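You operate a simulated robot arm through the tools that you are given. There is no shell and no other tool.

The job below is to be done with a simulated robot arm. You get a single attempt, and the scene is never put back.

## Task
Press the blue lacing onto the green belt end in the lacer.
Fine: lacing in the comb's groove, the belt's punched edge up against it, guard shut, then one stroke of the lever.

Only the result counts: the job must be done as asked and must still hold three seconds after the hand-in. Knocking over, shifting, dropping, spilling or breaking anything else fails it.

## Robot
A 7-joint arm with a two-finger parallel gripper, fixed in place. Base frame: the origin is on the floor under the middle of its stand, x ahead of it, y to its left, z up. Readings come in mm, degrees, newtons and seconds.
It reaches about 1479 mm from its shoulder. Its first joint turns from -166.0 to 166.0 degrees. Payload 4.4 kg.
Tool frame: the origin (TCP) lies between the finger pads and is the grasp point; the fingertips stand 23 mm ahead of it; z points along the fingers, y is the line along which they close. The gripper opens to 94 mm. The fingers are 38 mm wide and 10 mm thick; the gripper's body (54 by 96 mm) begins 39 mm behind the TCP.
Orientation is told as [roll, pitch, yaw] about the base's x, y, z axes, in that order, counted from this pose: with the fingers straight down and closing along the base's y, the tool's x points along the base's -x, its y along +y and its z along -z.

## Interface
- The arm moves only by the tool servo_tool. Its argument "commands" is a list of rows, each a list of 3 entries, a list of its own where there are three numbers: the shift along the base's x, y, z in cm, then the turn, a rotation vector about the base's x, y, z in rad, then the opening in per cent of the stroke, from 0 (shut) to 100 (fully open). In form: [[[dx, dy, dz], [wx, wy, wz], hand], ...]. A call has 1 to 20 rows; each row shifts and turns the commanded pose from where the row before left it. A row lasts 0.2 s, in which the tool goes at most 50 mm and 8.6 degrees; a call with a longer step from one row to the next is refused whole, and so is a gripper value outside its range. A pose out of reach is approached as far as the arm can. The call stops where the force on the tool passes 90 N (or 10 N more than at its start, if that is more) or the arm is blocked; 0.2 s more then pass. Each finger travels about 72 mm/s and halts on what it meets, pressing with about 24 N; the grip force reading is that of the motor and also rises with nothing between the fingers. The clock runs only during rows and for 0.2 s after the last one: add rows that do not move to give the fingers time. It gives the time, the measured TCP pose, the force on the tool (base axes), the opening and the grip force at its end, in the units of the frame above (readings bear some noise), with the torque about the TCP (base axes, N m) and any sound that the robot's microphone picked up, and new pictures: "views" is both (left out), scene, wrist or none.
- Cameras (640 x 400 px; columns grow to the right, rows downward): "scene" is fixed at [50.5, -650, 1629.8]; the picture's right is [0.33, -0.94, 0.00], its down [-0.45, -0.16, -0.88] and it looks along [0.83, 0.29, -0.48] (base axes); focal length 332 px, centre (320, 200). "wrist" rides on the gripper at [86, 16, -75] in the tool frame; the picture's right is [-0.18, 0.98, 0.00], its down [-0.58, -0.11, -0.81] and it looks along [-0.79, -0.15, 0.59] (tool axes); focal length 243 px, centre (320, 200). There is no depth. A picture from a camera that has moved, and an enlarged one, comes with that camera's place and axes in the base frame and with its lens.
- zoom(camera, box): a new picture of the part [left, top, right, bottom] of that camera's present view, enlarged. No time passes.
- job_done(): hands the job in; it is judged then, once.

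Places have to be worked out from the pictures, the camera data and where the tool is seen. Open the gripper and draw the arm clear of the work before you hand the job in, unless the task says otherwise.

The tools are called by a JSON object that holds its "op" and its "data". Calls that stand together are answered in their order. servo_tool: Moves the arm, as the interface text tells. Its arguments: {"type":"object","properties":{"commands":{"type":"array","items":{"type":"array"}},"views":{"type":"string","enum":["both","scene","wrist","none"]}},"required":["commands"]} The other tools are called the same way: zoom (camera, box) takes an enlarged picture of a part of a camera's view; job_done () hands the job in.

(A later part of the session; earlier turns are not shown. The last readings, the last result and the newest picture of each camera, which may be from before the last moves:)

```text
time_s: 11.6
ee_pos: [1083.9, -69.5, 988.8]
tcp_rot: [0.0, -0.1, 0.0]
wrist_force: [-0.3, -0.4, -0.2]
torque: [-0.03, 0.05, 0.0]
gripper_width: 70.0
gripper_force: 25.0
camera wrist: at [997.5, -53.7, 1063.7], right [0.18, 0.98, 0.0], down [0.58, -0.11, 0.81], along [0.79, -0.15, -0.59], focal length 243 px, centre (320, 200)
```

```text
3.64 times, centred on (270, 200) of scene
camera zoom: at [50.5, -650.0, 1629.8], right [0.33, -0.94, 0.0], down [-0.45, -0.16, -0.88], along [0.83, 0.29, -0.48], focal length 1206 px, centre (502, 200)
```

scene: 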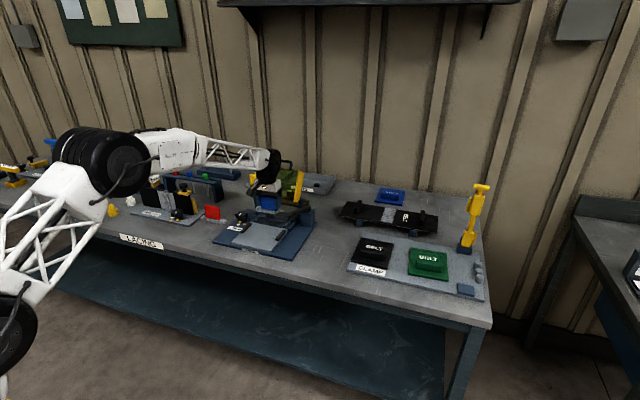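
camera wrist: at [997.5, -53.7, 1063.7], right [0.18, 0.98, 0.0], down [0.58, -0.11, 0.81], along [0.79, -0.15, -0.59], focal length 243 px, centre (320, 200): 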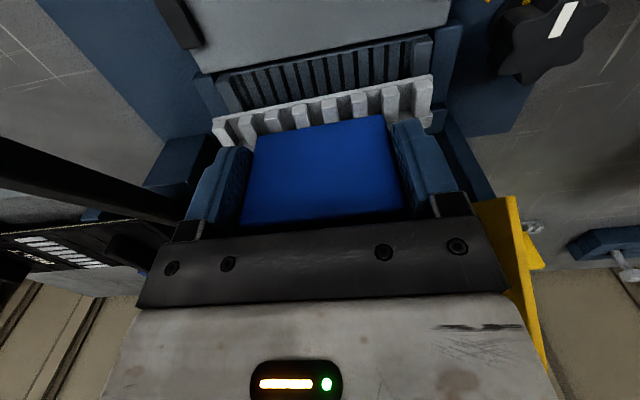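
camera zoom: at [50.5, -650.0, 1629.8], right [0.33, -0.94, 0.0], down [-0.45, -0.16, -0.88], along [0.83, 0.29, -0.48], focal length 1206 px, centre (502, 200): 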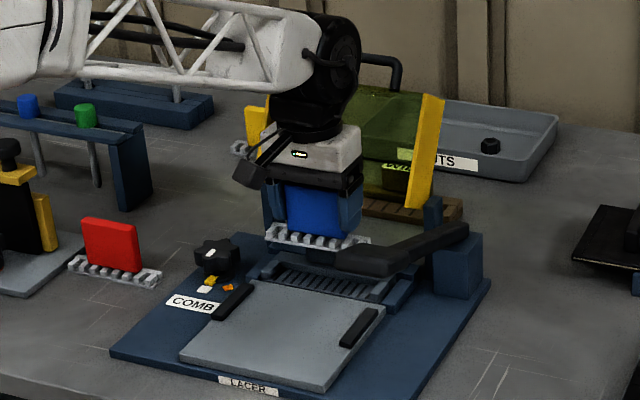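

The slots and strip are both in view: the strip is turned about 1° against the comb and needs about 6–7 mm more in x. I correct both, and go down to hover about 25 mm above the groove.

{"op": "servo_tool", "data": {"commands": [[[0.35, 0, -0.5], [0, 0, -0.009], 0], [[0.3, 0, -1.0], [0, 0, -0.009], 0], [[0, 0, -1.5], [0, 0, 0], 0], [[0, 0, 0], [0, 0, 0], 0]]}}

{"op": "zoom", "data": {"camera": "wrist", "box": [180, 30, 460, 190]}}

{"op": "zoom", "data": {"camera": "scene", "box": [230, 155, 310, 245]}}

```text
time_s: 12.6
ee_pos: [1087.5, -69.8, 958.1]
tcp_rot: [0.0, 0.0, -1.0]
wrist_force: [0.9, 0.0, -0.7]
torque: [-0.01, 0.01, -0.01]
gripper_width: 69.6
gripper_force: 24.2
camera wrist: at [1003.5, -52.3, 1033.5], right [0.2, 0.98, 0.0], down [0.58, -0.12, 0.81], along [0.79, -0.16, -0.59], focal length 243 px, centre (320, 200)
```

scene: 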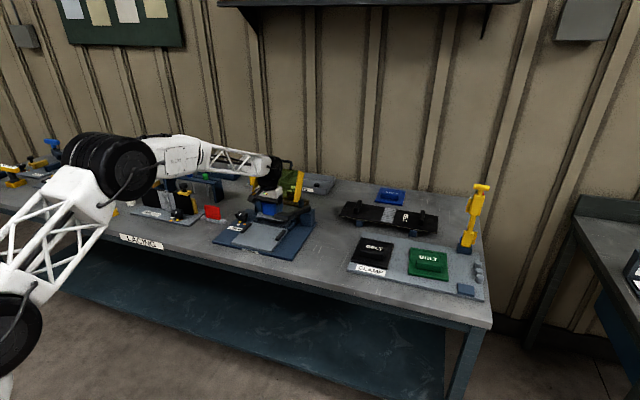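
wrist: 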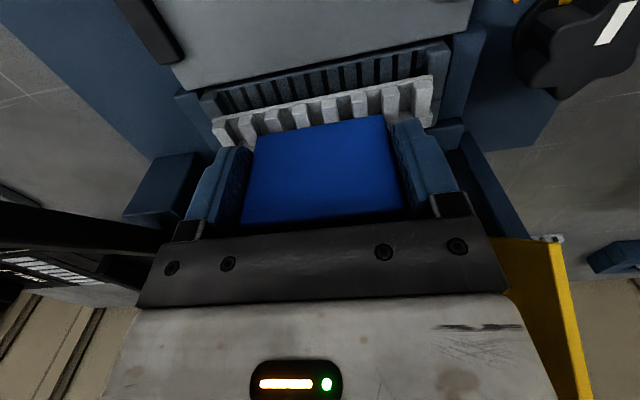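

```text
2.29 times, centred on (320, 110) of wrist
camera zoom: at [1003.5, -52.3, 1033.5], right [0.2, 0.98, 0.0], down [0.58, -0.12, 0.81], along [0.79, -0.16, -0.59], focal length 555 px, centre (320, 406)
```

zoom: 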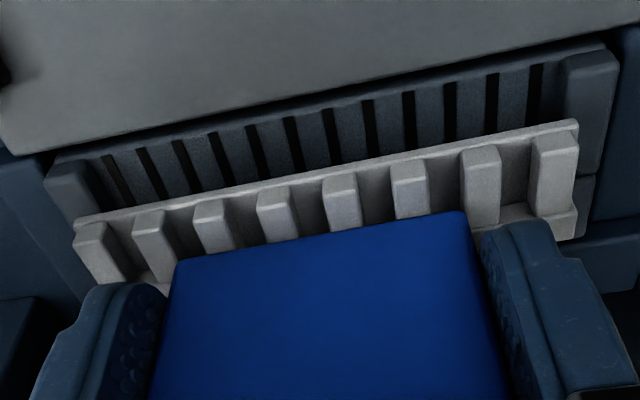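

```text
4.44 times, centred on (270, 200) of scene
camera zoom: at [50.5, -650.0, 1629.8], right [0.33, -0.94, 0.0], down [-0.45, -0.16, -0.88], along [0.83, 0.29, -0.48], focal length 1474 px, centre (542, 200)
```

zoom: 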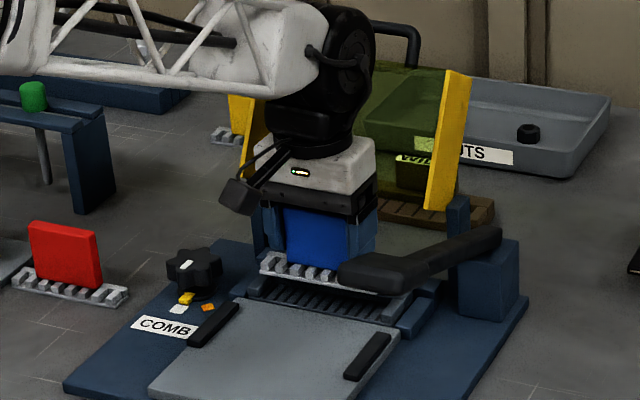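

Strip and comb now agree within about 0.5 mm sideways and 0.5° in yaw. I lower 20 mm more, with 1 mm further in x, and look again.

{"op": "servo_tool", "data": {"commands": [[[0.1, 0.04, -1.0], [0, 0, 0], 0], [[0, 0, -1.0], [0, 0, 0], 0], [[0, 0, 0], [0, 0, 0], 0]]}}

{"op": "zoom", "data": {"camera": "wrist", "box": [180, 30, 460, 190]}}

{"op": "zoom", "data": {"camera": "scene", "box": [240, 180, 310, 240]}}

```text
time_s: 13.3
ee_pos: [1094.1, -69.9, 952.4]
tcp_rot: [-0.1, -0.9, -0.9]
wrist_force: [-0.3, 3.4, 8.3]
torque: [-0.19, -0.12, 0.12]
gripper_width: 69.7
gripper_force: 24.2
stopped in row 3: the force on the tool passed its limit at 94 N (the readings are from after the stop); the commanded pose is now the measured one
camera wrist: at [1006.3, -51.9, 1026.5], right [0.2, 0.98, 0.0], down [0.57, -0.12, 0.82], along [0.8, -0.16, -0.58], focal length 243 px, centre (320, 200)
```

scene: 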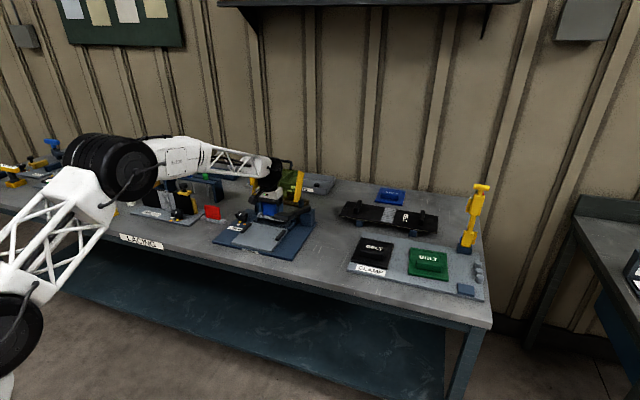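
wrist: 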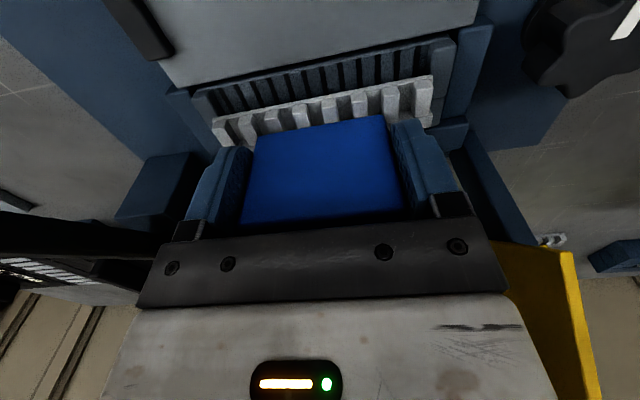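

```text
2.29 times, centred on (320, 110) of wrist
camera zoom: at [1006.3, -51.9, 1026.5], right [0.2, 0.98, 0.0], down [0.57, -0.12, 0.82], along [0.8, -0.16, -0.58], focal length 555 px, centre (320, 406)
```

zoom: 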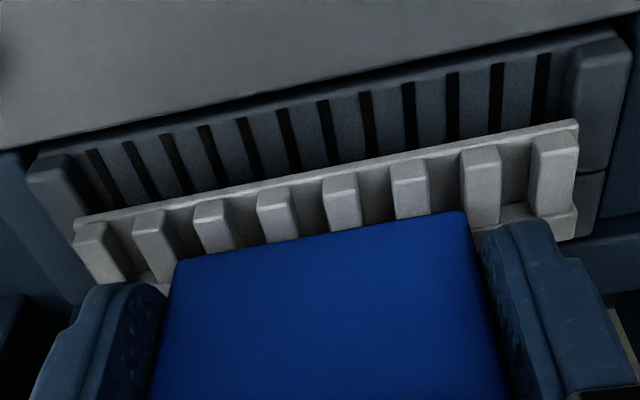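

```text
6.67 times, centred on (275, 210) of scene
camera zoom: at [50.5, -650.0, 1629.8], right [0.33, -0.94, 0.0], down [-0.45, -0.16, -0.88], along [0.83, 0.29, -0.48], focal length 2211 px, centre (620, 133)
```

zoom: 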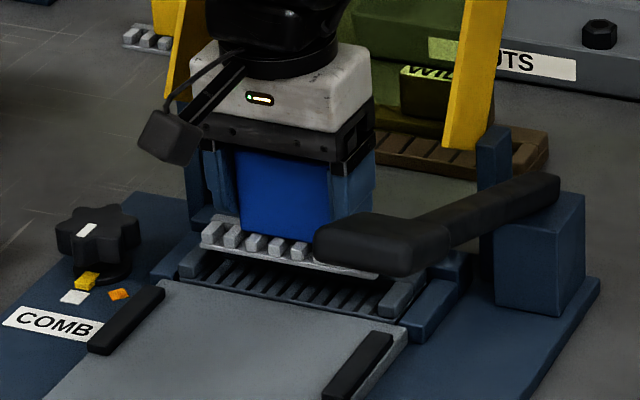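

The tool stopped at 94 N about 6 mm down. The lacing did not slip in the grip, and the nose-forward tilt suggests that the rear of the fingers met the FINE comb's tab behind. I back straight up and look at what was touched.

{"op": "servo_tool", "data": {"commands": [[[-0.3, 0, 1.0], [0, 0.008, 0], 0], [[-0.4, 0, 2.0], [0, 0.008, 0], 0], [[-2.0, 0, 2.5], [0, 0, 0], 0], [[-3.0, 0, 1.5], [0, 0, 0], 0], [[0, 0, 0], [0, 0, 0], 0]]}}

{"op": "zoom", "data": {"camera": "scene", "box": [230, 150, 320, 240]}}

{"op": "zoom", "data": {"camera": "wrist", "box": [170, 0, 470, 200]}}

```text
time_s: 14.5
ee_pos: [1036.8, -71.0, 1020.6]
tcp_rot: [-0.1, 0.2, -1.1]
wrist_force: [-0.4, 0.3, -1.6]
torque: [-0.04, -0.01, -0.01]
gripper_width: 69.7
gripper_force: 24.3
camera wrist: at [950.3, -52.1, 1096.4], right [0.2, 0.98, 0.0], down [0.58, -0.12, 0.8], along [0.79, -0.16, -0.59], focal length 243 px, centre (320, 200)
```

scene: 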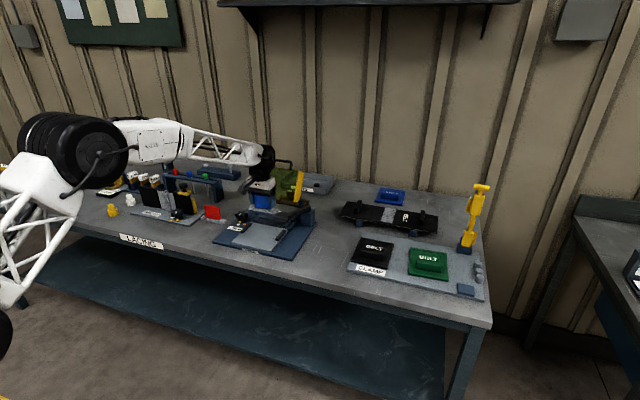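
wrist: 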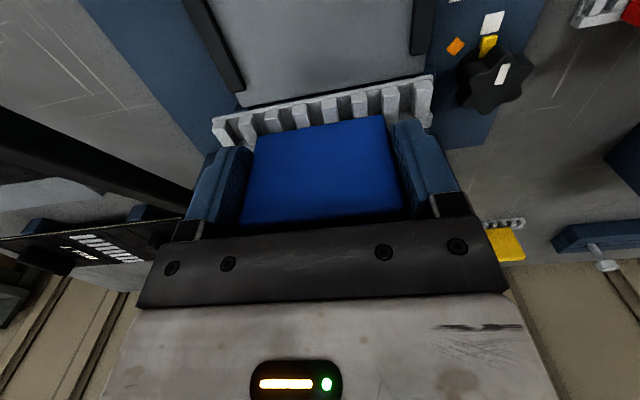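

```text
4.44 times, centred on (275, 195) of scene
camera zoom: at [50.5, -650.0, 1629.8], right [0.33, -0.94, 0.0], down [-0.45, -0.16, -0.88], along [0.83, 0.29, -0.48], focal length 1474 px, centre (520, 222)
```

zoom: 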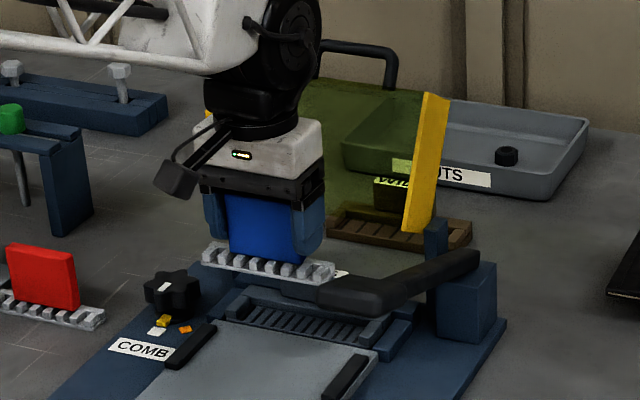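

```text
2.00 times, centred on (320, 100) of wrist
camera zoom: at [950.3, -52.1, 1096.4], right [0.2, 0.98, 0.0], down [0.58, -0.12, 0.8], along [0.79, -0.16, -0.59], focal length 485 px, centre (320, 400)
```

zoom: 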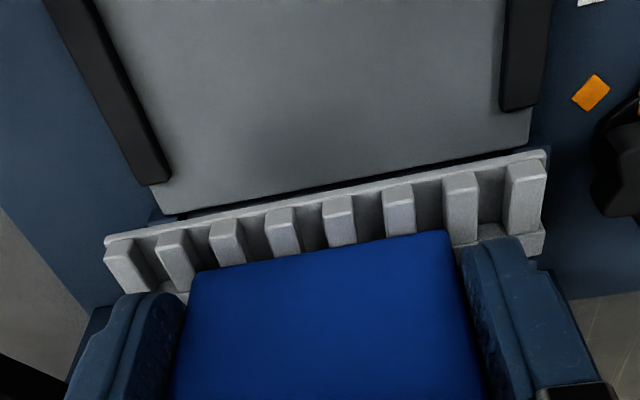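

The comb and guard look undisturbed. The tab of the FINE comb lies right behind the place of the lacing's tab, so I'll set the lacing back on the bench and regrip it further forward and higher.

{"op": "servo_tool", "data": {"commands": [[[-1.4, 3.7, 0], [0, 0, 0], 0], [[-1.5, 3.7, 0], [0, 0, 0], 0], [[-1.5, 3.7, 0], [0, 0, 0], 0], [[-1.5, 3.7, 0], [0, 0, 0], 0], [[-1.5, 3.7, 0], [0, 0, 0], 0], [[-1.4, 3.7, 0], [0, 0, 0], 0], [[-1.4, 3.7, -1.0], [0, 0, 0], 0], [[0, 0, -4.0], [0, 0, 0], 0], [[0, 0, -4.0], [0, 0, 0], 0], [[0, 0, 0], [0, 0, 0], 0]]}}

{"op": "zoom", "data": {"camera": "wrist", "box": [170, 0, 470, 200]}}

{"op": "zoom", "data": {"camera": "scene", "box": [170, 185, 230, 245]}}

{"op": "zoom", "data": {"camera": "scene", "box": [230, 150, 320, 240]}}

```text
time_s: 16.7
ee_pos: [935.0, 189.1, 931.5]
tcp_rot: [0.0, 0.1, -1.1]
wrist_force: [0.7, -0.2, -0.6]
torque: [-0.01, -0.01, -0.01]
gripper_width: 69.5
gripper_force: 24.3
camera wrist: at [849.0, 207.4, 1006.8], right [0.2, 0.98, 0.0], down [0.58, -0.12, 0.8], along [0.79, -0.16, -0.59], focal length 243 px, centre (320, 200)
```

scene: 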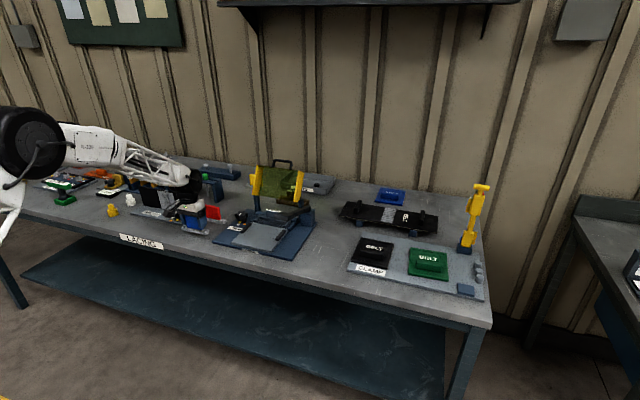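
wrist: 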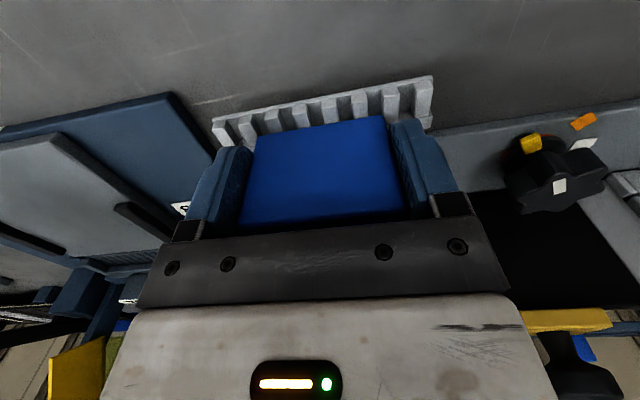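

```text
2.00 times, centred on (320, 100) of wrist
camera zoom: at [849.0, 207.4, 1006.8], right [0.2, 0.98, 0.0], down [0.58, -0.12, 0.8], along [0.79, -0.16, -0.59], focal length 485 px, centre (320, 400)
```

zoom: 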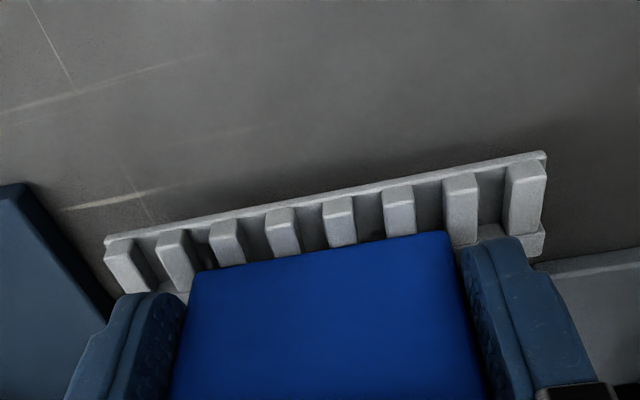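

```text
6.67 times, centred on (200, 215) of scene
camera zoom: at [50.5, -650.0, 1629.8], right [0.33, -0.94, 0.0], down [-0.45, -0.16, -0.88], along [0.83, 0.29, -0.48], focal length 2211 px, centre (1120, 100)
```

zoom: 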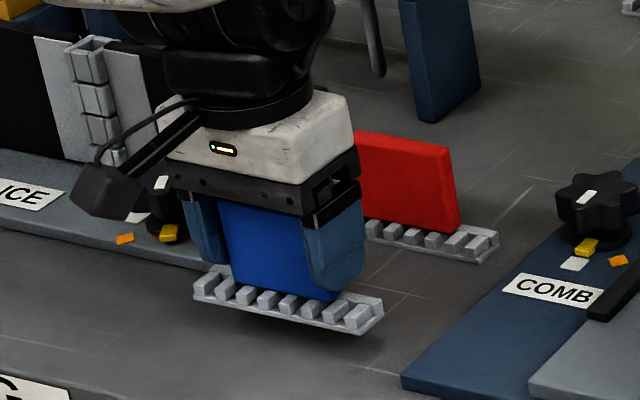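

```text
4.44 times, centred on (275, 195) of scene
camera zoom: at [50.5, -650.0, 1629.8], right [0.33, -0.94, 0.0], down [-0.45, -0.16, -0.88], along [0.83, 0.29, -0.48], focal length 1474 px, centre (520, 222)
```

zoom: 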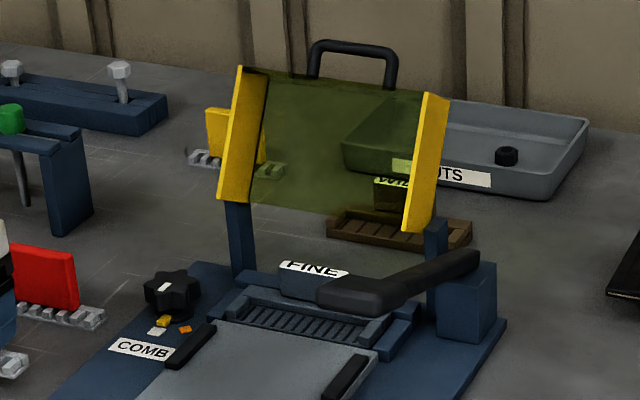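

Comb, guard and lever are unmoved. I lower the lacing back to the bench in careful steps, watching the force.

{"op": "servo_tool", "data": {"commands": [[[0, 0, -1.0], [0, 0, 0], 0], [[0, 0, -0.8], [0, 0, 0], 0], [[0, 0, -0.3], [0, 0, 0], 0], [[0, 0, 0], [0, 0, 0], 0]], "views": "none"}}

{"op": "servo_tool", "data": {"commands": [[[0, 0, -0.1], [0, 0, 0], 0], [[0, 0, -0.1], [0, 0, 0], 0], [[0, 0, 0], [0, 0, 0], 0]], "views": "none"}}

{"op": "servo_tool", "data": {"commands": [[[0, 0, -0.1], [0, 0, 0], 0], [[0, 0, 0], [0, 0, 0], 0]], "views": "none"}}

```text
time_s: 17.7
ee_pos: [933.1, 189.6, 910.7]
tcp_rot: [-0.1, 0.1, -1.0]
wrist_force: [0.0, 1.2, 0.0]
torque: [-0.02, -0.03, -0.04]
gripper_width: 69.7
gripper_force: 24.0
```

```text
time_s: 18.5
ee_pos: [934.4, 190.2, 908.0]
tcp_rot: [-0.1, 0.3, -1.0]
wrist_force: [-0.3, -0.1, -1.0]
torque: [0.03, -0.01, 0.01]
gripper_width: 69.6
gripper_force: 24.2
```

```text
time_s: 19.1
ee_pos: [933.3, 189.5, 907.9]
tcp_rot: [-0.1, 0.1, -1.0]
wrist_force: [-0.2, 0.5, -0.2]
torque: [-0.02, -0.01, 0.03]
gripper_width: 69.8
gripper_force: 23.6
```

No contact force yet; I keep stepping down by 1 mm.

{"op": "servo_tool", "data": {"commands": [[[0, 0, -0.1], [0, 0, 0], 0], [[0, 0, 0], [0, 0, 0], 0]], "views": "none"}}

{"op": "servo_tool", "data": {"commands": [[[0, 0, -0.1], [0, 0, 0], 0], [[0, 0, 0], [0, 0, 0], 0]], "views": "none"}}

```text
time_s: 19.7
ee_pos: [934.0, 189.3, 906.7]
tcp_rot: [-0.1, 0.1, -1.0]
wrist_force: [-0.2, -0.8, 0.0]
torque: [-0.02, 0.02, 0.03]
gripper_width: 69.7
gripper_force: 23.6
```

```text
time_s: 20.3
ee_pos: [933.7, 190.4, 907.2]
tcp_rot: [-0.1, 0.1, -1.0]
wrist_force: [-0.2, 3.5, 9.8]
torque: [0.44, -0.02, 0.02]
gripper_width: 69.8
gripper_force: 23.9
```

Contact at about 10 N: the strip rests on the bench. I open, shift 11 mm toward the robot and 8 mm up, and look.

{"op": "servo_tool", "data": {"commands": [[[0, 0, 0], [0, 0, 0], 90], [[0, 0, 0], [0, 0, 0], 100], [[0, 0, 0], [0, 0, 0], 100], [[-0.5, -0.1, 0.4], [0, 0, 0], 100], [[-0.6, 0, 0.4], [0, 0, 0], 100], [[0, 0, 0], [0, 0, 0], 100]]}}

{"op": "zoom", "data": {"camera": "wrist", "box": [170, 0, 470, 200]}}

{"op": "zoom", "data": {"camera": "scene", "box": [170, 185, 230, 245]}}

```text
time_s: 21.7
ee_pos: [922.1, 188.6, 914.2]
tcp_rot: [-0.2, 0.2, -1.0]
wrist_force: [-0.3, -0.4, -0.8]
torque: [-0.01, -0.02, -0.01]
gripper_width: 94.0
gripper_force: 0.0
camera wrist: at [836.8, 205.9, 988.6], right [0.2, 0.98, 0.0], down [0.58, -0.12, 0.8], along [0.79, -0.16, -0.59], focal length 243 px, centre (320, 200)
```

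scene: 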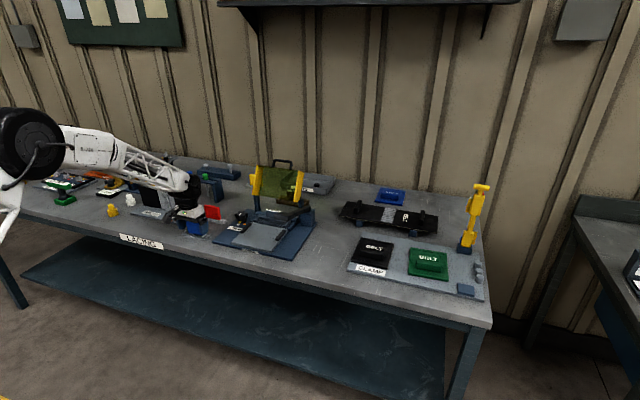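
wrist: 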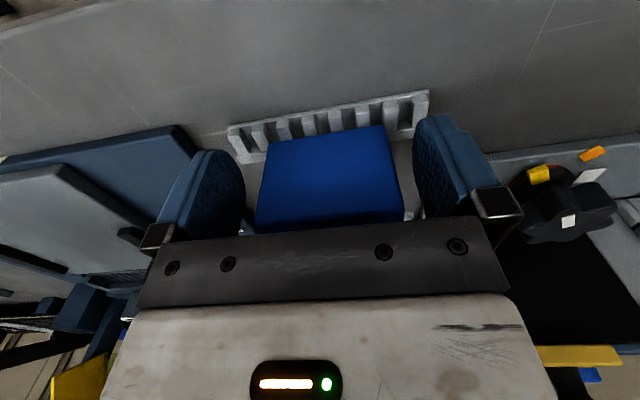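

```text
2.00 times, centred on (320, 100) of wrist
camera zoom: at [836.8, 205.9, 988.6], right [0.2, 0.98, 0.0], down [0.58, -0.12, 0.8], along [0.79, -0.16, -0.59], focal length 485 px, centre (320, 400)
```

zoom: 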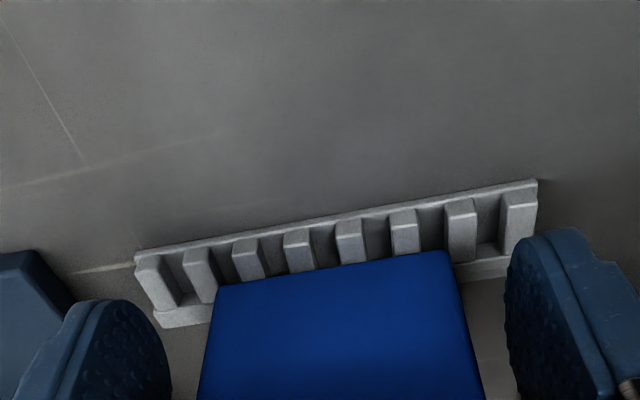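

```text
6.67 times, centred on (200, 215) of scene
camera zoom: at [50.5, -650.0, 1629.8], right [0.33, -0.94, 0.0], down [-0.45, -0.16, -0.88], along [0.83, 0.29, -0.48], focal length 2211 px, centre (1120, 100)
```

zoom: 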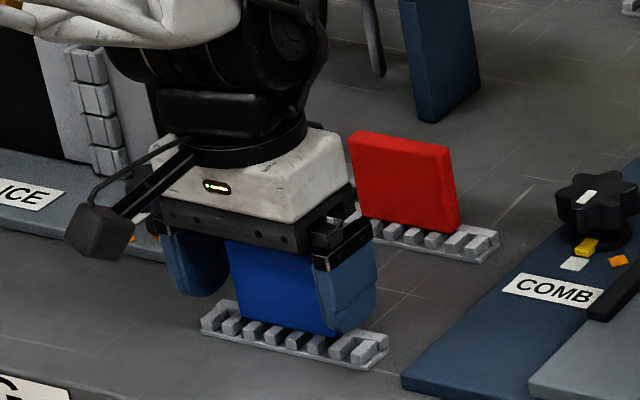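

The tab now lies at the rear part of the pads. I close on it and lift.

{"op": "servo_tool", "data": {"commands": [[[0, 0, 0], [0, 0, 0], 50], [[0, 0, 0], [0, 0, 0], 0], [[0, 0, 0], [0, 0, 0], 0], [[0, 0, 0], [0, 0, 0], 0], [[0, 0, 0], [0, 0, 0], 0]], "views": "none"}}

{"op": "servo_tool", "data": {"commands": [[[0, 0, 0.5], [0, 0, 0], 0], [[0, 0, 1.5], [0, 0, 0], 0], [[0, 0, 3.0], [0, 0, 0], 0], [[0, 0, 3.0], [0, 0, 0], 0], [[0, 0, 0.5], [0, 0, 0], 0], [[0, 0, 0], [0, 0, 0], 0]]}}

{"op": "zoom", "data": {"camera": "wrist", "box": [170, 0, 470, 200]}}

{"op": "zoom", "data": {"camera": "scene", "box": [170, 165, 230, 225]}}

```text
time_s: 22.9
ee_pos: [922.7, 187.0, 913.9]
tcp_rot: [-0.1, 0.1, -1.0]
wrist_force: [0.8, -0.3, 0.5]
torque: [0.04, 0.02, -0.01]
gripper_width: 69.5
gripper_force: 24.4
```

```text
time_s: 24.3
ee_pos: [923.8, 188.7, 998.7]
tcp_rot: [-0.1, 0.2, -1.0]
wrist_force: [1.3, 0.1, -0.4]
torque: [0.0, 0.01, 0.01]
gripper_width: 69.7
gripper_force: 24.1
camera wrist: at [837.5, 206.2, 1073.8], right [0.2, 0.98, 0.0], down [0.58, -0.12, 0.8], along [0.79, -0.16, -0.59], focal length 243 px, centre (320, 200)
```

scene: 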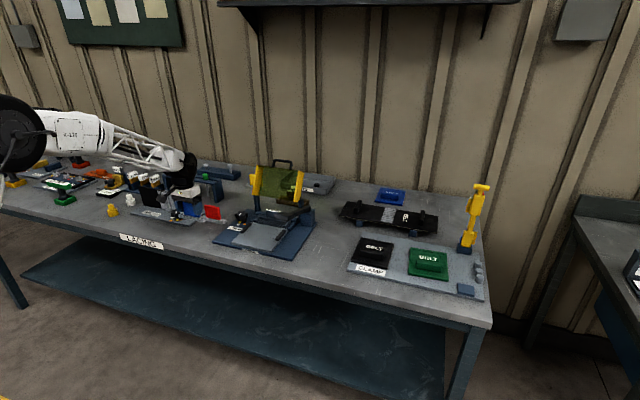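
wrist: 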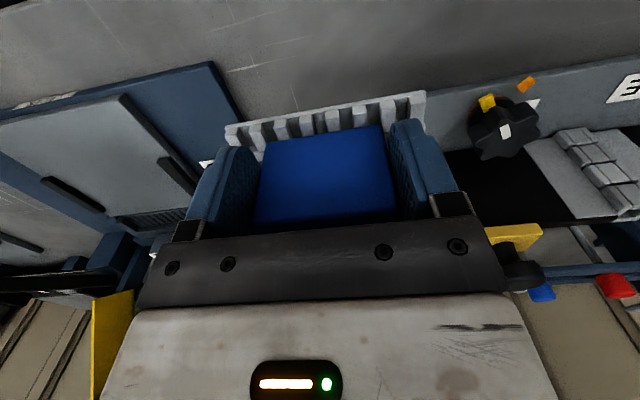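

```text
2.00 times, centred on (320, 100) of wrist
camera zoom: at [837.5, 206.2, 1073.8], right [0.2, 0.98, 0.0], down [0.58, -0.12, 0.8], along [0.79, -0.16, -0.59], focal length 485 px, centre (320, 400)
```

zoom: 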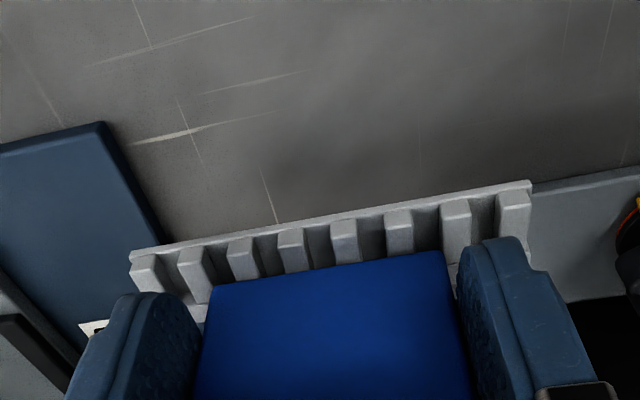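

```text
6.67 times, centred on (200, 195) of scene
camera zoom: at [50.5, -650.0, 1629.8], right [0.33, -0.94, 0.0], down [-0.45, -0.16, -0.88], along [0.83, 0.29, -0.48], focal length 2211 px, centre (1120, 233)
```

zoom: 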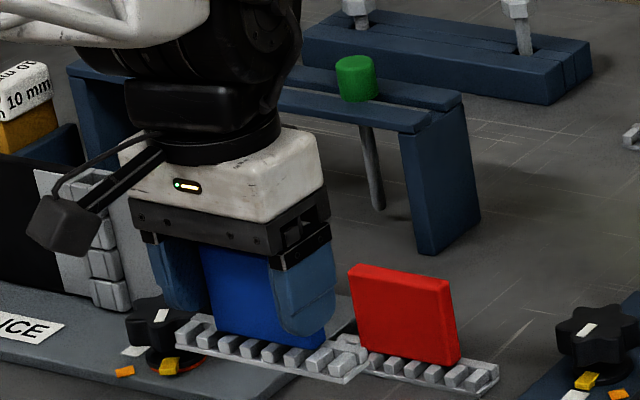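

The strip now sits square to the base axes in the hand, front edge about 2.6 mm ahead of the TCP. I carry it back above the groove.

{"op": "servo_tool", "data": {"commands": [[[2.2, -3.67, 0], [0, 0, 0], 0], [[2.2, -3.67, 0], [0, 0, 0], 0], [[2.2, -3.67, 0], [0, 0, 0], 0], [[2.2, -3.67, 0], [0, 0, 0], 0], [[2.2, -3.67, 0], [0, 0, 0], 0], [[2.2, -3.67, 0], [0, 0, 0], 0], [[2.2, -3.67, 0], [0, 0, 0], 0], [[0, 0, -1.2], [0, 0, 0], 0], [[0, 0, -1.2], [0, 0, 0], 0], [[0, 0, 0], [0, 0, 0], 0]]}}

{"op": "zoom", "data": {"camera": "wrist", "box": [180, 30, 460, 190]}}

{"op": "zoom", "data": {"camera": "scene", "box": [230, 155, 310, 245]}}

```text
time_s: 26.5
ee_pos: [1077.1, -68.5, 974.0]
tcp_rot: [-0.1, 0.1, -0.9]
wrist_force: [0.0, 0.8, -0.8]
torque: [-0.01, -0.02, 0.03]
gripper_width: 69.6
gripper_force: 24.1
camera wrist: at [991.3, -50.9, 1048.9], right [0.2, 0.98, 0.0], down [0.58, -0.12, 0.81], along [0.79, -0.16, -0.59], focal length 243 px, centre (320, 200)
```

scene: 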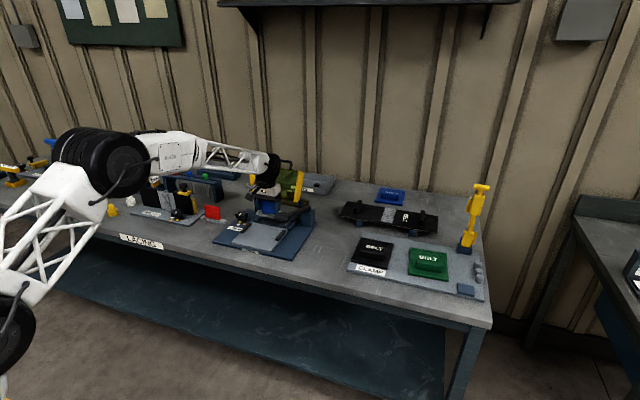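
wrist: 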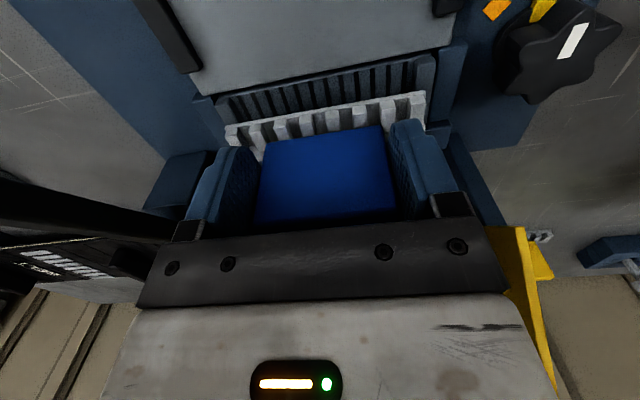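

```text
2.29 times, centred on (320, 110) of wrist
camera zoom: at [991.3, -50.9, 1048.9], right [0.2, 0.98, 0.0], down [0.58, -0.12, 0.81], along [0.79, -0.16, -0.59], focal length 555 px, centre (320, 406)
```

zoom: 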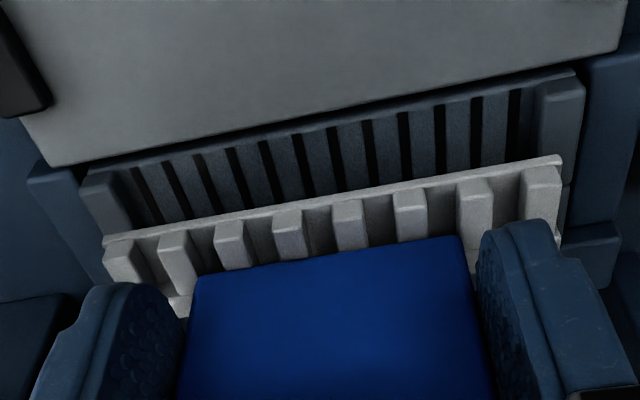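

```text
4.44 times, centred on (270, 200) of scene
camera zoom: at [50.5, -650.0, 1629.8], right [0.33, -0.94, 0.0], down [-0.45, -0.16, -0.88], along [0.83, 0.29, -0.48], focal length 1474 px, centre (542, 200)
```

zoom: 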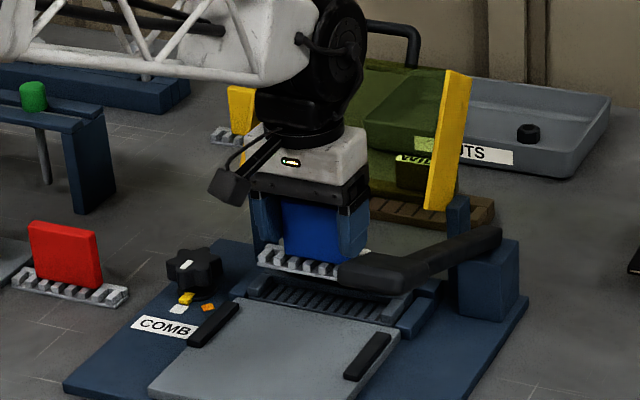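

In this view the strip's centre sits about 1 mm too far in +y and its front edge about 1 mm short of the slots. I correct by +2 mm x and −1 mm y and lower 16 mm.

{"op": "servo_tool", "data": {"commands": [[[0.2, -0.1, -0.4], [0, 0, 0], 0], [[0, 0, -0.6], [0, 0, 0], 0], [[0, 0, -0.6], [0, 0, 0], 0], [[0, 0, 0], [0, 0, 0], 0]], "views": "wrist"}}

{"op": "zoom", "data": {"camera": "wrist", "box": [180, 30, 460, 190]}}

{"op": "zoom", "data": {"camera": "scene", "box": [240, 180, 310, 240]}}

```text
time_s: 27.5
ee_pos: [1079.9, -69.0, 957.3]
tcp_rot: [-0.1, 0.2, -1.0]
wrist_force: [-0.1, -0.5, -1.3]
torque: [0.0, 0.0, 0.0]
gripper_width: 69.5
gripper_force: 23.7
camera wrist: at [993.6, -51.1, 1033.0], right [0.2, 0.98, 0.0], down [0.58, -0.12, 0.8], along [0.79, -0.16, -0.59], focal length 243 px, centre (320, 200)
```

wrist: 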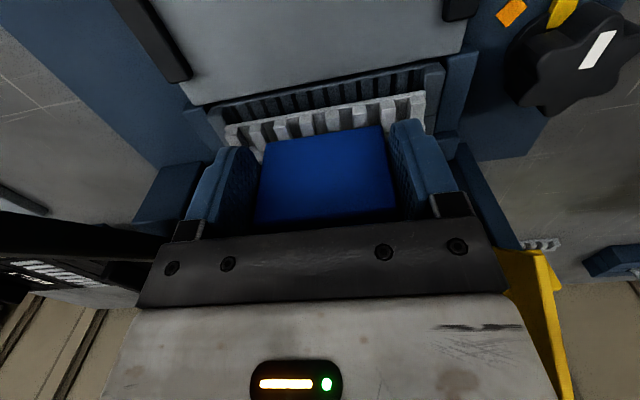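

```text
2.29 times, centred on (320, 110) of wrist
camera zoom: at [993.6, -51.1, 1033.0], right [0.2, 0.98, 0.0], down [0.58, -0.12, 0.8], along [0.79, -0.16, -0.59], focal length 555 px, centre (320, 406)
```

zoom: 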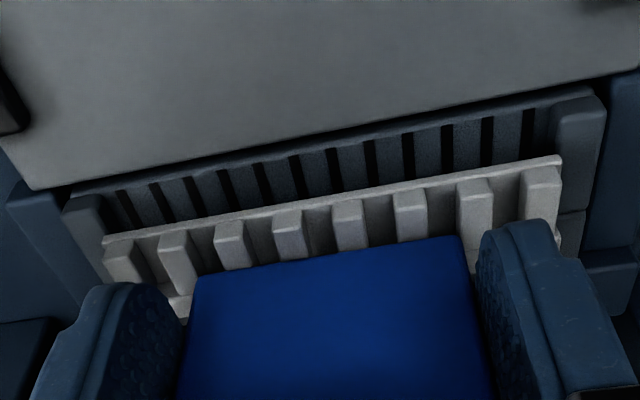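

```text
6.67 times, centred on (275, 210) of scene
camera zoom: at [50.5, -650.0, 1629.8], right [0.33, -0.94, 0.0], down [-0.45, -0.16, -0.88], along [0.83, 0.29, -0.48], focal length 2211 px, centre (620, 133)
```

zoom: 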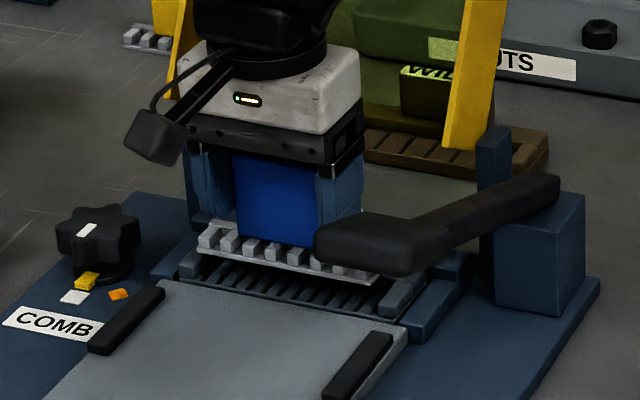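

Let me zoom further on each end of the strip against the comb's end walls to judge the sideways centring.

{"op": "zoom", "data": {"camera": "wrist", "box": [195, 90, 275, 140]}}

{"op": "zoom", "data": {"camera": "wrist", "box": [375, 55, 455, 105]}}

```text
8.00 times, centred on (235, 115) of wrist
camera zoom: at [993.6, -51.1, 1033.0], right [0.2, 0.98, 0.0], down [0.58, -0.12, 0.8], along [0.79, -0.16, -0.59], focal length 1941 px, centre (1000, 880)
```

zoom: 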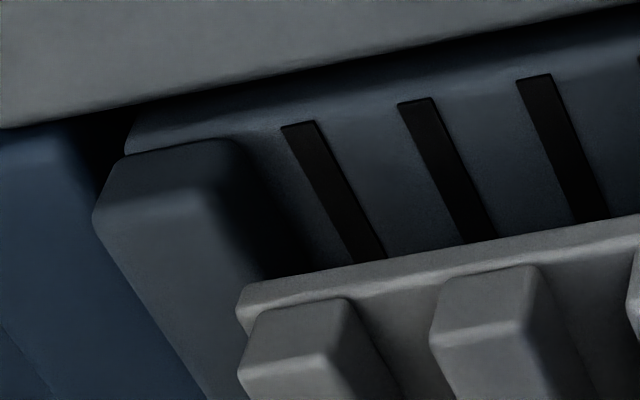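

```text
8.00 times, centred on (415, 80) of wrist
camera zoom: at [993.6, -51.1, 1033.0], right [0.2, 0.98, 0.0], down [0.58, -0.12, 0.8], along [0.79, -0.16, -0.59], focal length 1941 px, centre (-440, 1160)
```

zoom: 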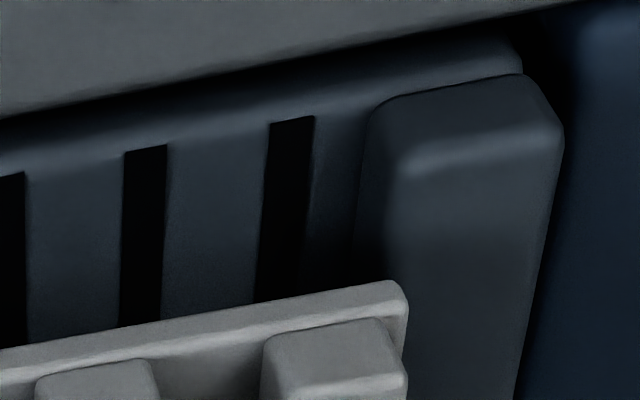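

Both ends show the strip about 0.8 mm too far in +y between the end walls, and its front about 2 mm behind the slots' front ends, as wanted. I correct and lower 12 mm.

{"op": "servo_tool", "data": {"commands": [[[0, -0.08, -0.4], [0, 0, 0], 0], [[0, 0, -0.4], [0, 0, 0], 0], [[0, 0, -0.4], [0, 0, 0], 0], [[0, 0, 0], [0, 0, 0], 0]], "views": "wrist"}}

{"op": "zoom", "data": {"camera": "wrist", "box": [195, 90, 275, 140]}}

{"op": "zoom", "data": {"camera": "wrist", "box": [375, 55, 455, 105]}}

```text
time_s: 28.5
ee_pos: [1077.7, -70.5, 947.4]
tcp_rot: [-0.1, 0.1, -1.0]
wrist_force: [-0.6, 0.8, -1.1]
torque: [-0.01, 0.04, -0.02]
gripper_width: 69.7
gripper_force: 24.3
camera wrist: at [993.0, -52.4, 1021.7], right [0.2, 0.98, 0.0], down [0.58, -0.12, 0.81], along [0.79, -0.16, -0.59], focal length 243 px, centre (320, 200)
```

wrist: 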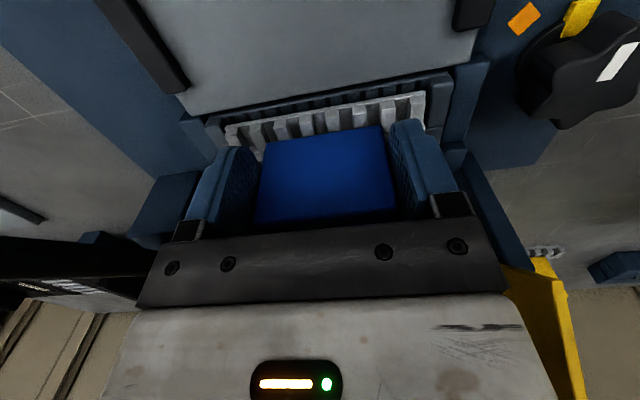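

```text
8.00 times, centred on (235, 115) of wrist
camera zoom: at [993.0, -52.4, 1021.7], right [0.2, 0.98, 0.0], down [0.58, -0.12, 0.81], along [0.79, -0.16, -0.59], focal length 1941 px, centre (1000, 880)
```

zoom: 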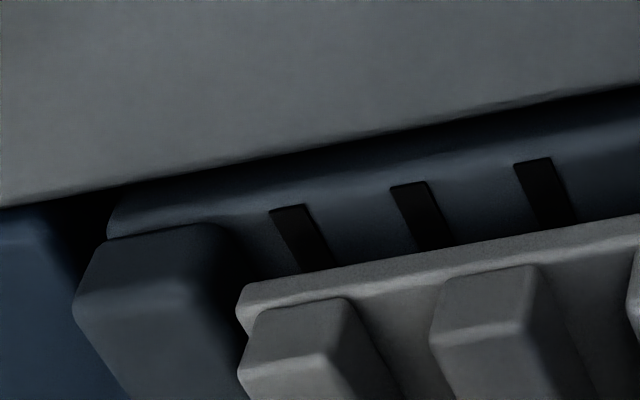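

```text
8.00 times, centred on (415, 80) of wrist
camera zoom: at [993.0, -52.4, 1021.7], right [0.2, 0.98, 0.0], down [0.58, -0.12, 0.81], along [0.79, -0.16, -0.59], focal length 1941 px, centre (-440, 1160)
```

zoom: 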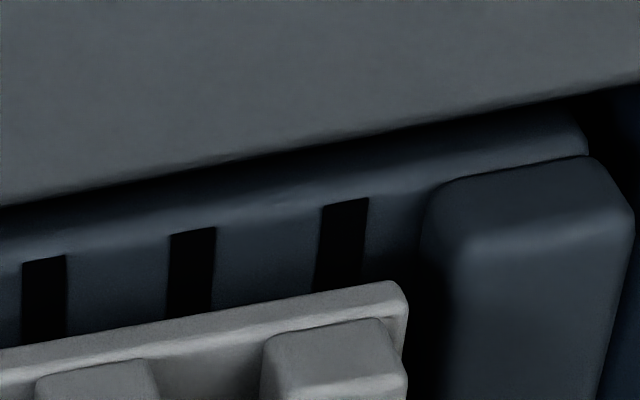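

Now strip and slots share the same centre line, with about 7 mm left to the floor. I lower 4 mm, then in 1 mm steps watching the force.

{"op": "servo_tool", "data": {"commands": [[[0, 0, -0.2], [0, 0, 0], 0], [[0, 0, -0.2], [0, 0, 0], 0], [[0, 0, 0], [0, 0, 0], 0]], "views": "none"}}

{"op": "servo_tool", "data": {"commands": [[[0, 0, -0.1], [0, 0, 0], 0], [[0, 0, -0.05], [0, 0, 0], 0], [[0, 0, 0], [0, 0, 0], 0]], "views": "none"}}

{"op": "servo_tool", "data": {"commands": [[[0, 0, -0.1], [0, 0, 0], 0], [[0, 0, 0], [0, 0, 0], 0]], "views": "wrist"}}

{"op": "zoom", "data": {"camera": "wrist", "box": [180, 40, 460, 200]}}

```text
time_s: 29.3
ee_pos: [1076.9, -70.1, 941.8]
tcp_rot: [-0.1, 0.1, -1.0]
wrist_force: [0.0, 0.1, -1.6]
torque: [0.0, 0.03, 0.01]
gripper_width: 69.6
gripper_force: 23.8
```

```text
time_s: 30.1
ee_pos: [1078.2, -70.8, 942.1]
tcp_rot: [-0.1, 0.2, -0.9]
wrist_force: [0.1, 0.0, -0.3]
torque: [0.01, -0.01, 0.0]
gripper_width: 69.7
gripper_force: 23.9
```

```text
time_s: 30.7
ee_pos: [1078.0, -70.6, 940.2]
tcp_rot: [-0.2, 0.1, -1.0]
wrist_force: [0.4, 1.2, -1.0]
torque: [-0.02, 0.01, -0.01]
gripper_width: 69.6
gripper_force: 24.0
camera wrist: at [992.8, -52.7, 1015.1], right [0.2, 0.98, 0.0], down [0.58, -0.12, 0.8], along [0.79, -0.16, -0.59], focal length 243 px, centre (320, 200)
```

wrist: 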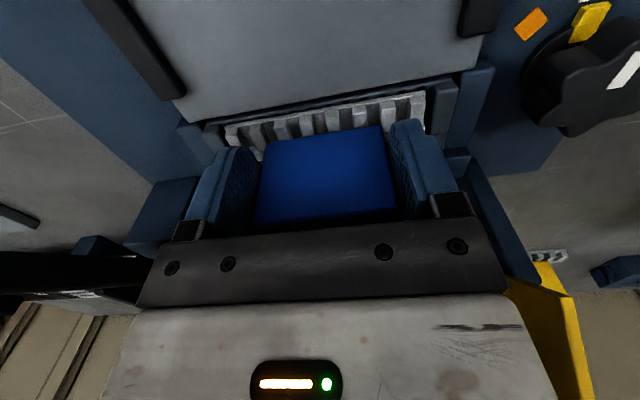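

```text
2.29 times, centred on (320, 120) of wrist
camera zoom: at [992.8, -52.7, 1015.1], right [0.2, 0.98, 0.0], down [0.58, -0.12, 0.8], along [0.79, -0.16, -0.59], focal length 555 px, centre (320, 383)
```

zoom: 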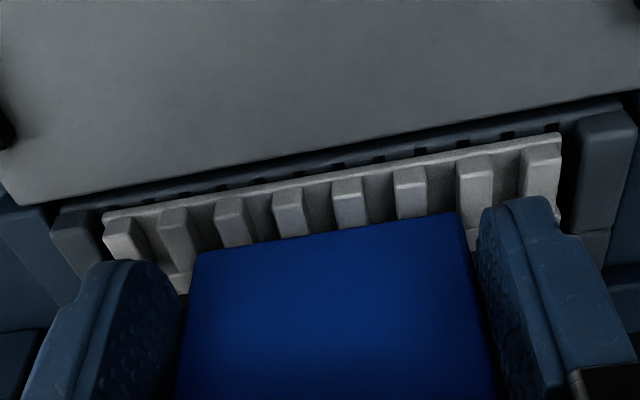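

Still free of contact; I zoom at both ends to check clearance to the end walls before the last millimetres.

{"op": "zoom", "data": {"camera": "wrist", "box": [195, 100, 275, 150]}}

{"op": "zoom", "data": {"camera": "wrist", "box": [385, 65, 465, 115]}}

{"op": "zoom", "data": {"camera": "scene", "box": [245, 195, 305, 235]}}

```text
8.00 times, centred on (235, 125) of wrist
camera zoom: at [992.8, -52.7, 1015.1], right [0.2, 0.98, 0.0], down [0.58, -0.12, 0.8], along [0.79, -0.16, -0.59], focal length 1941 px, centre (1000, 800)
```

zoom: 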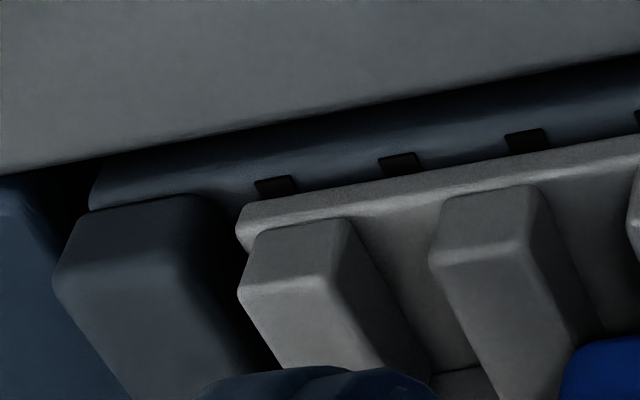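

```text
8.00 times, centred on (425, 90) of wrist
camera zoom: at [992.8, -52.7, 1015.1], right [0.2, 0.98, 0.0], down [0.58, -0.12, 0.8], along [0.79, -0.16, -0.59], focal length 1941 px, centre (-520, 1080)
```

zoom: 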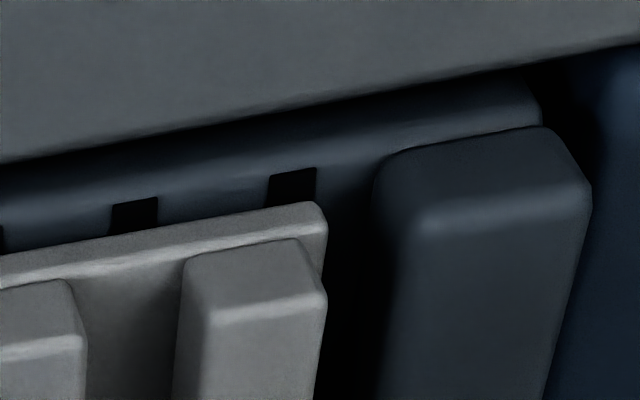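

```text
10.00 times, centred on (275, 215) of scene
camera zoom: at [50.5, -650.0, 1629.8], right [0.33, -0.94, 0.0], down [-0.45, -0.16, -0.88], along [0.83, 0.29, -0.48], focal length 3317 px, centre (770, 50)
```

zoom: 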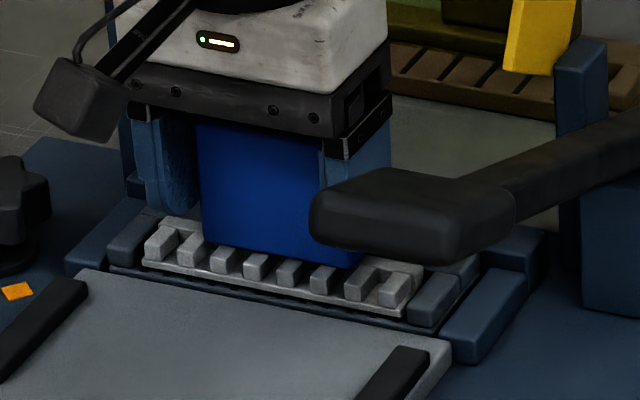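

The strip is centred between the end walls with about 3 mm either side. I continue down in 1 mm steps until contact shows.

{"op": "servo_tool", "data": {"commands": [[[0, 0, -0.1], [0, 0, 0], 0], [[0, 0, 0], [0, 0, 0], 0]], "views": "none"}}

{"op": "servo_tool", "data": {"commands": [[[0, 0, -0.1], [0, 0, 0], 0], [[0, 0, 0], [0, 0, 0], 0]], "views": "none"}}

{"op": "servo_tool", "data": {"commands": [[[0, 0, -0.1], [0, 0, 0], 0], [[0, 0, 0], [0, 0, 0], 0]], "views": "none"}}

```text
time_s: 31.3
ee_pos: [1079.2, -70.4, 940.6]
tcp_rot: [-0.1, 0.0, -1.0]
wrist_force: [0.0, 0.4, -0.6]
torque: [0.02, 0.04, 0.03]
gripper_width: 69.8
gripper_force: 23.9
```

```text
time_s: 31.9
ee_pos: [1079.3, -69.2, 938.3]
tcp_rot: [-0.1, 0.1, -0.9]
wrist_force: [1.3, 1.3, 0.0]
torque: [0.11, -0.01, 0.01]
gripper_width: 69.6
gripper_force: 23.9
```

```text
time_s: 32.5
ee_pos: [1078.3, -70.3, 938.8]
tcp_rot: [-0.1, 0.1, -1.0]
wrist_force: [-2.2, 2.7, 11.5]
torque: [0.15, 0.05, 0.01]
gripper_width: 69.9
gripper_force: 23.9
```

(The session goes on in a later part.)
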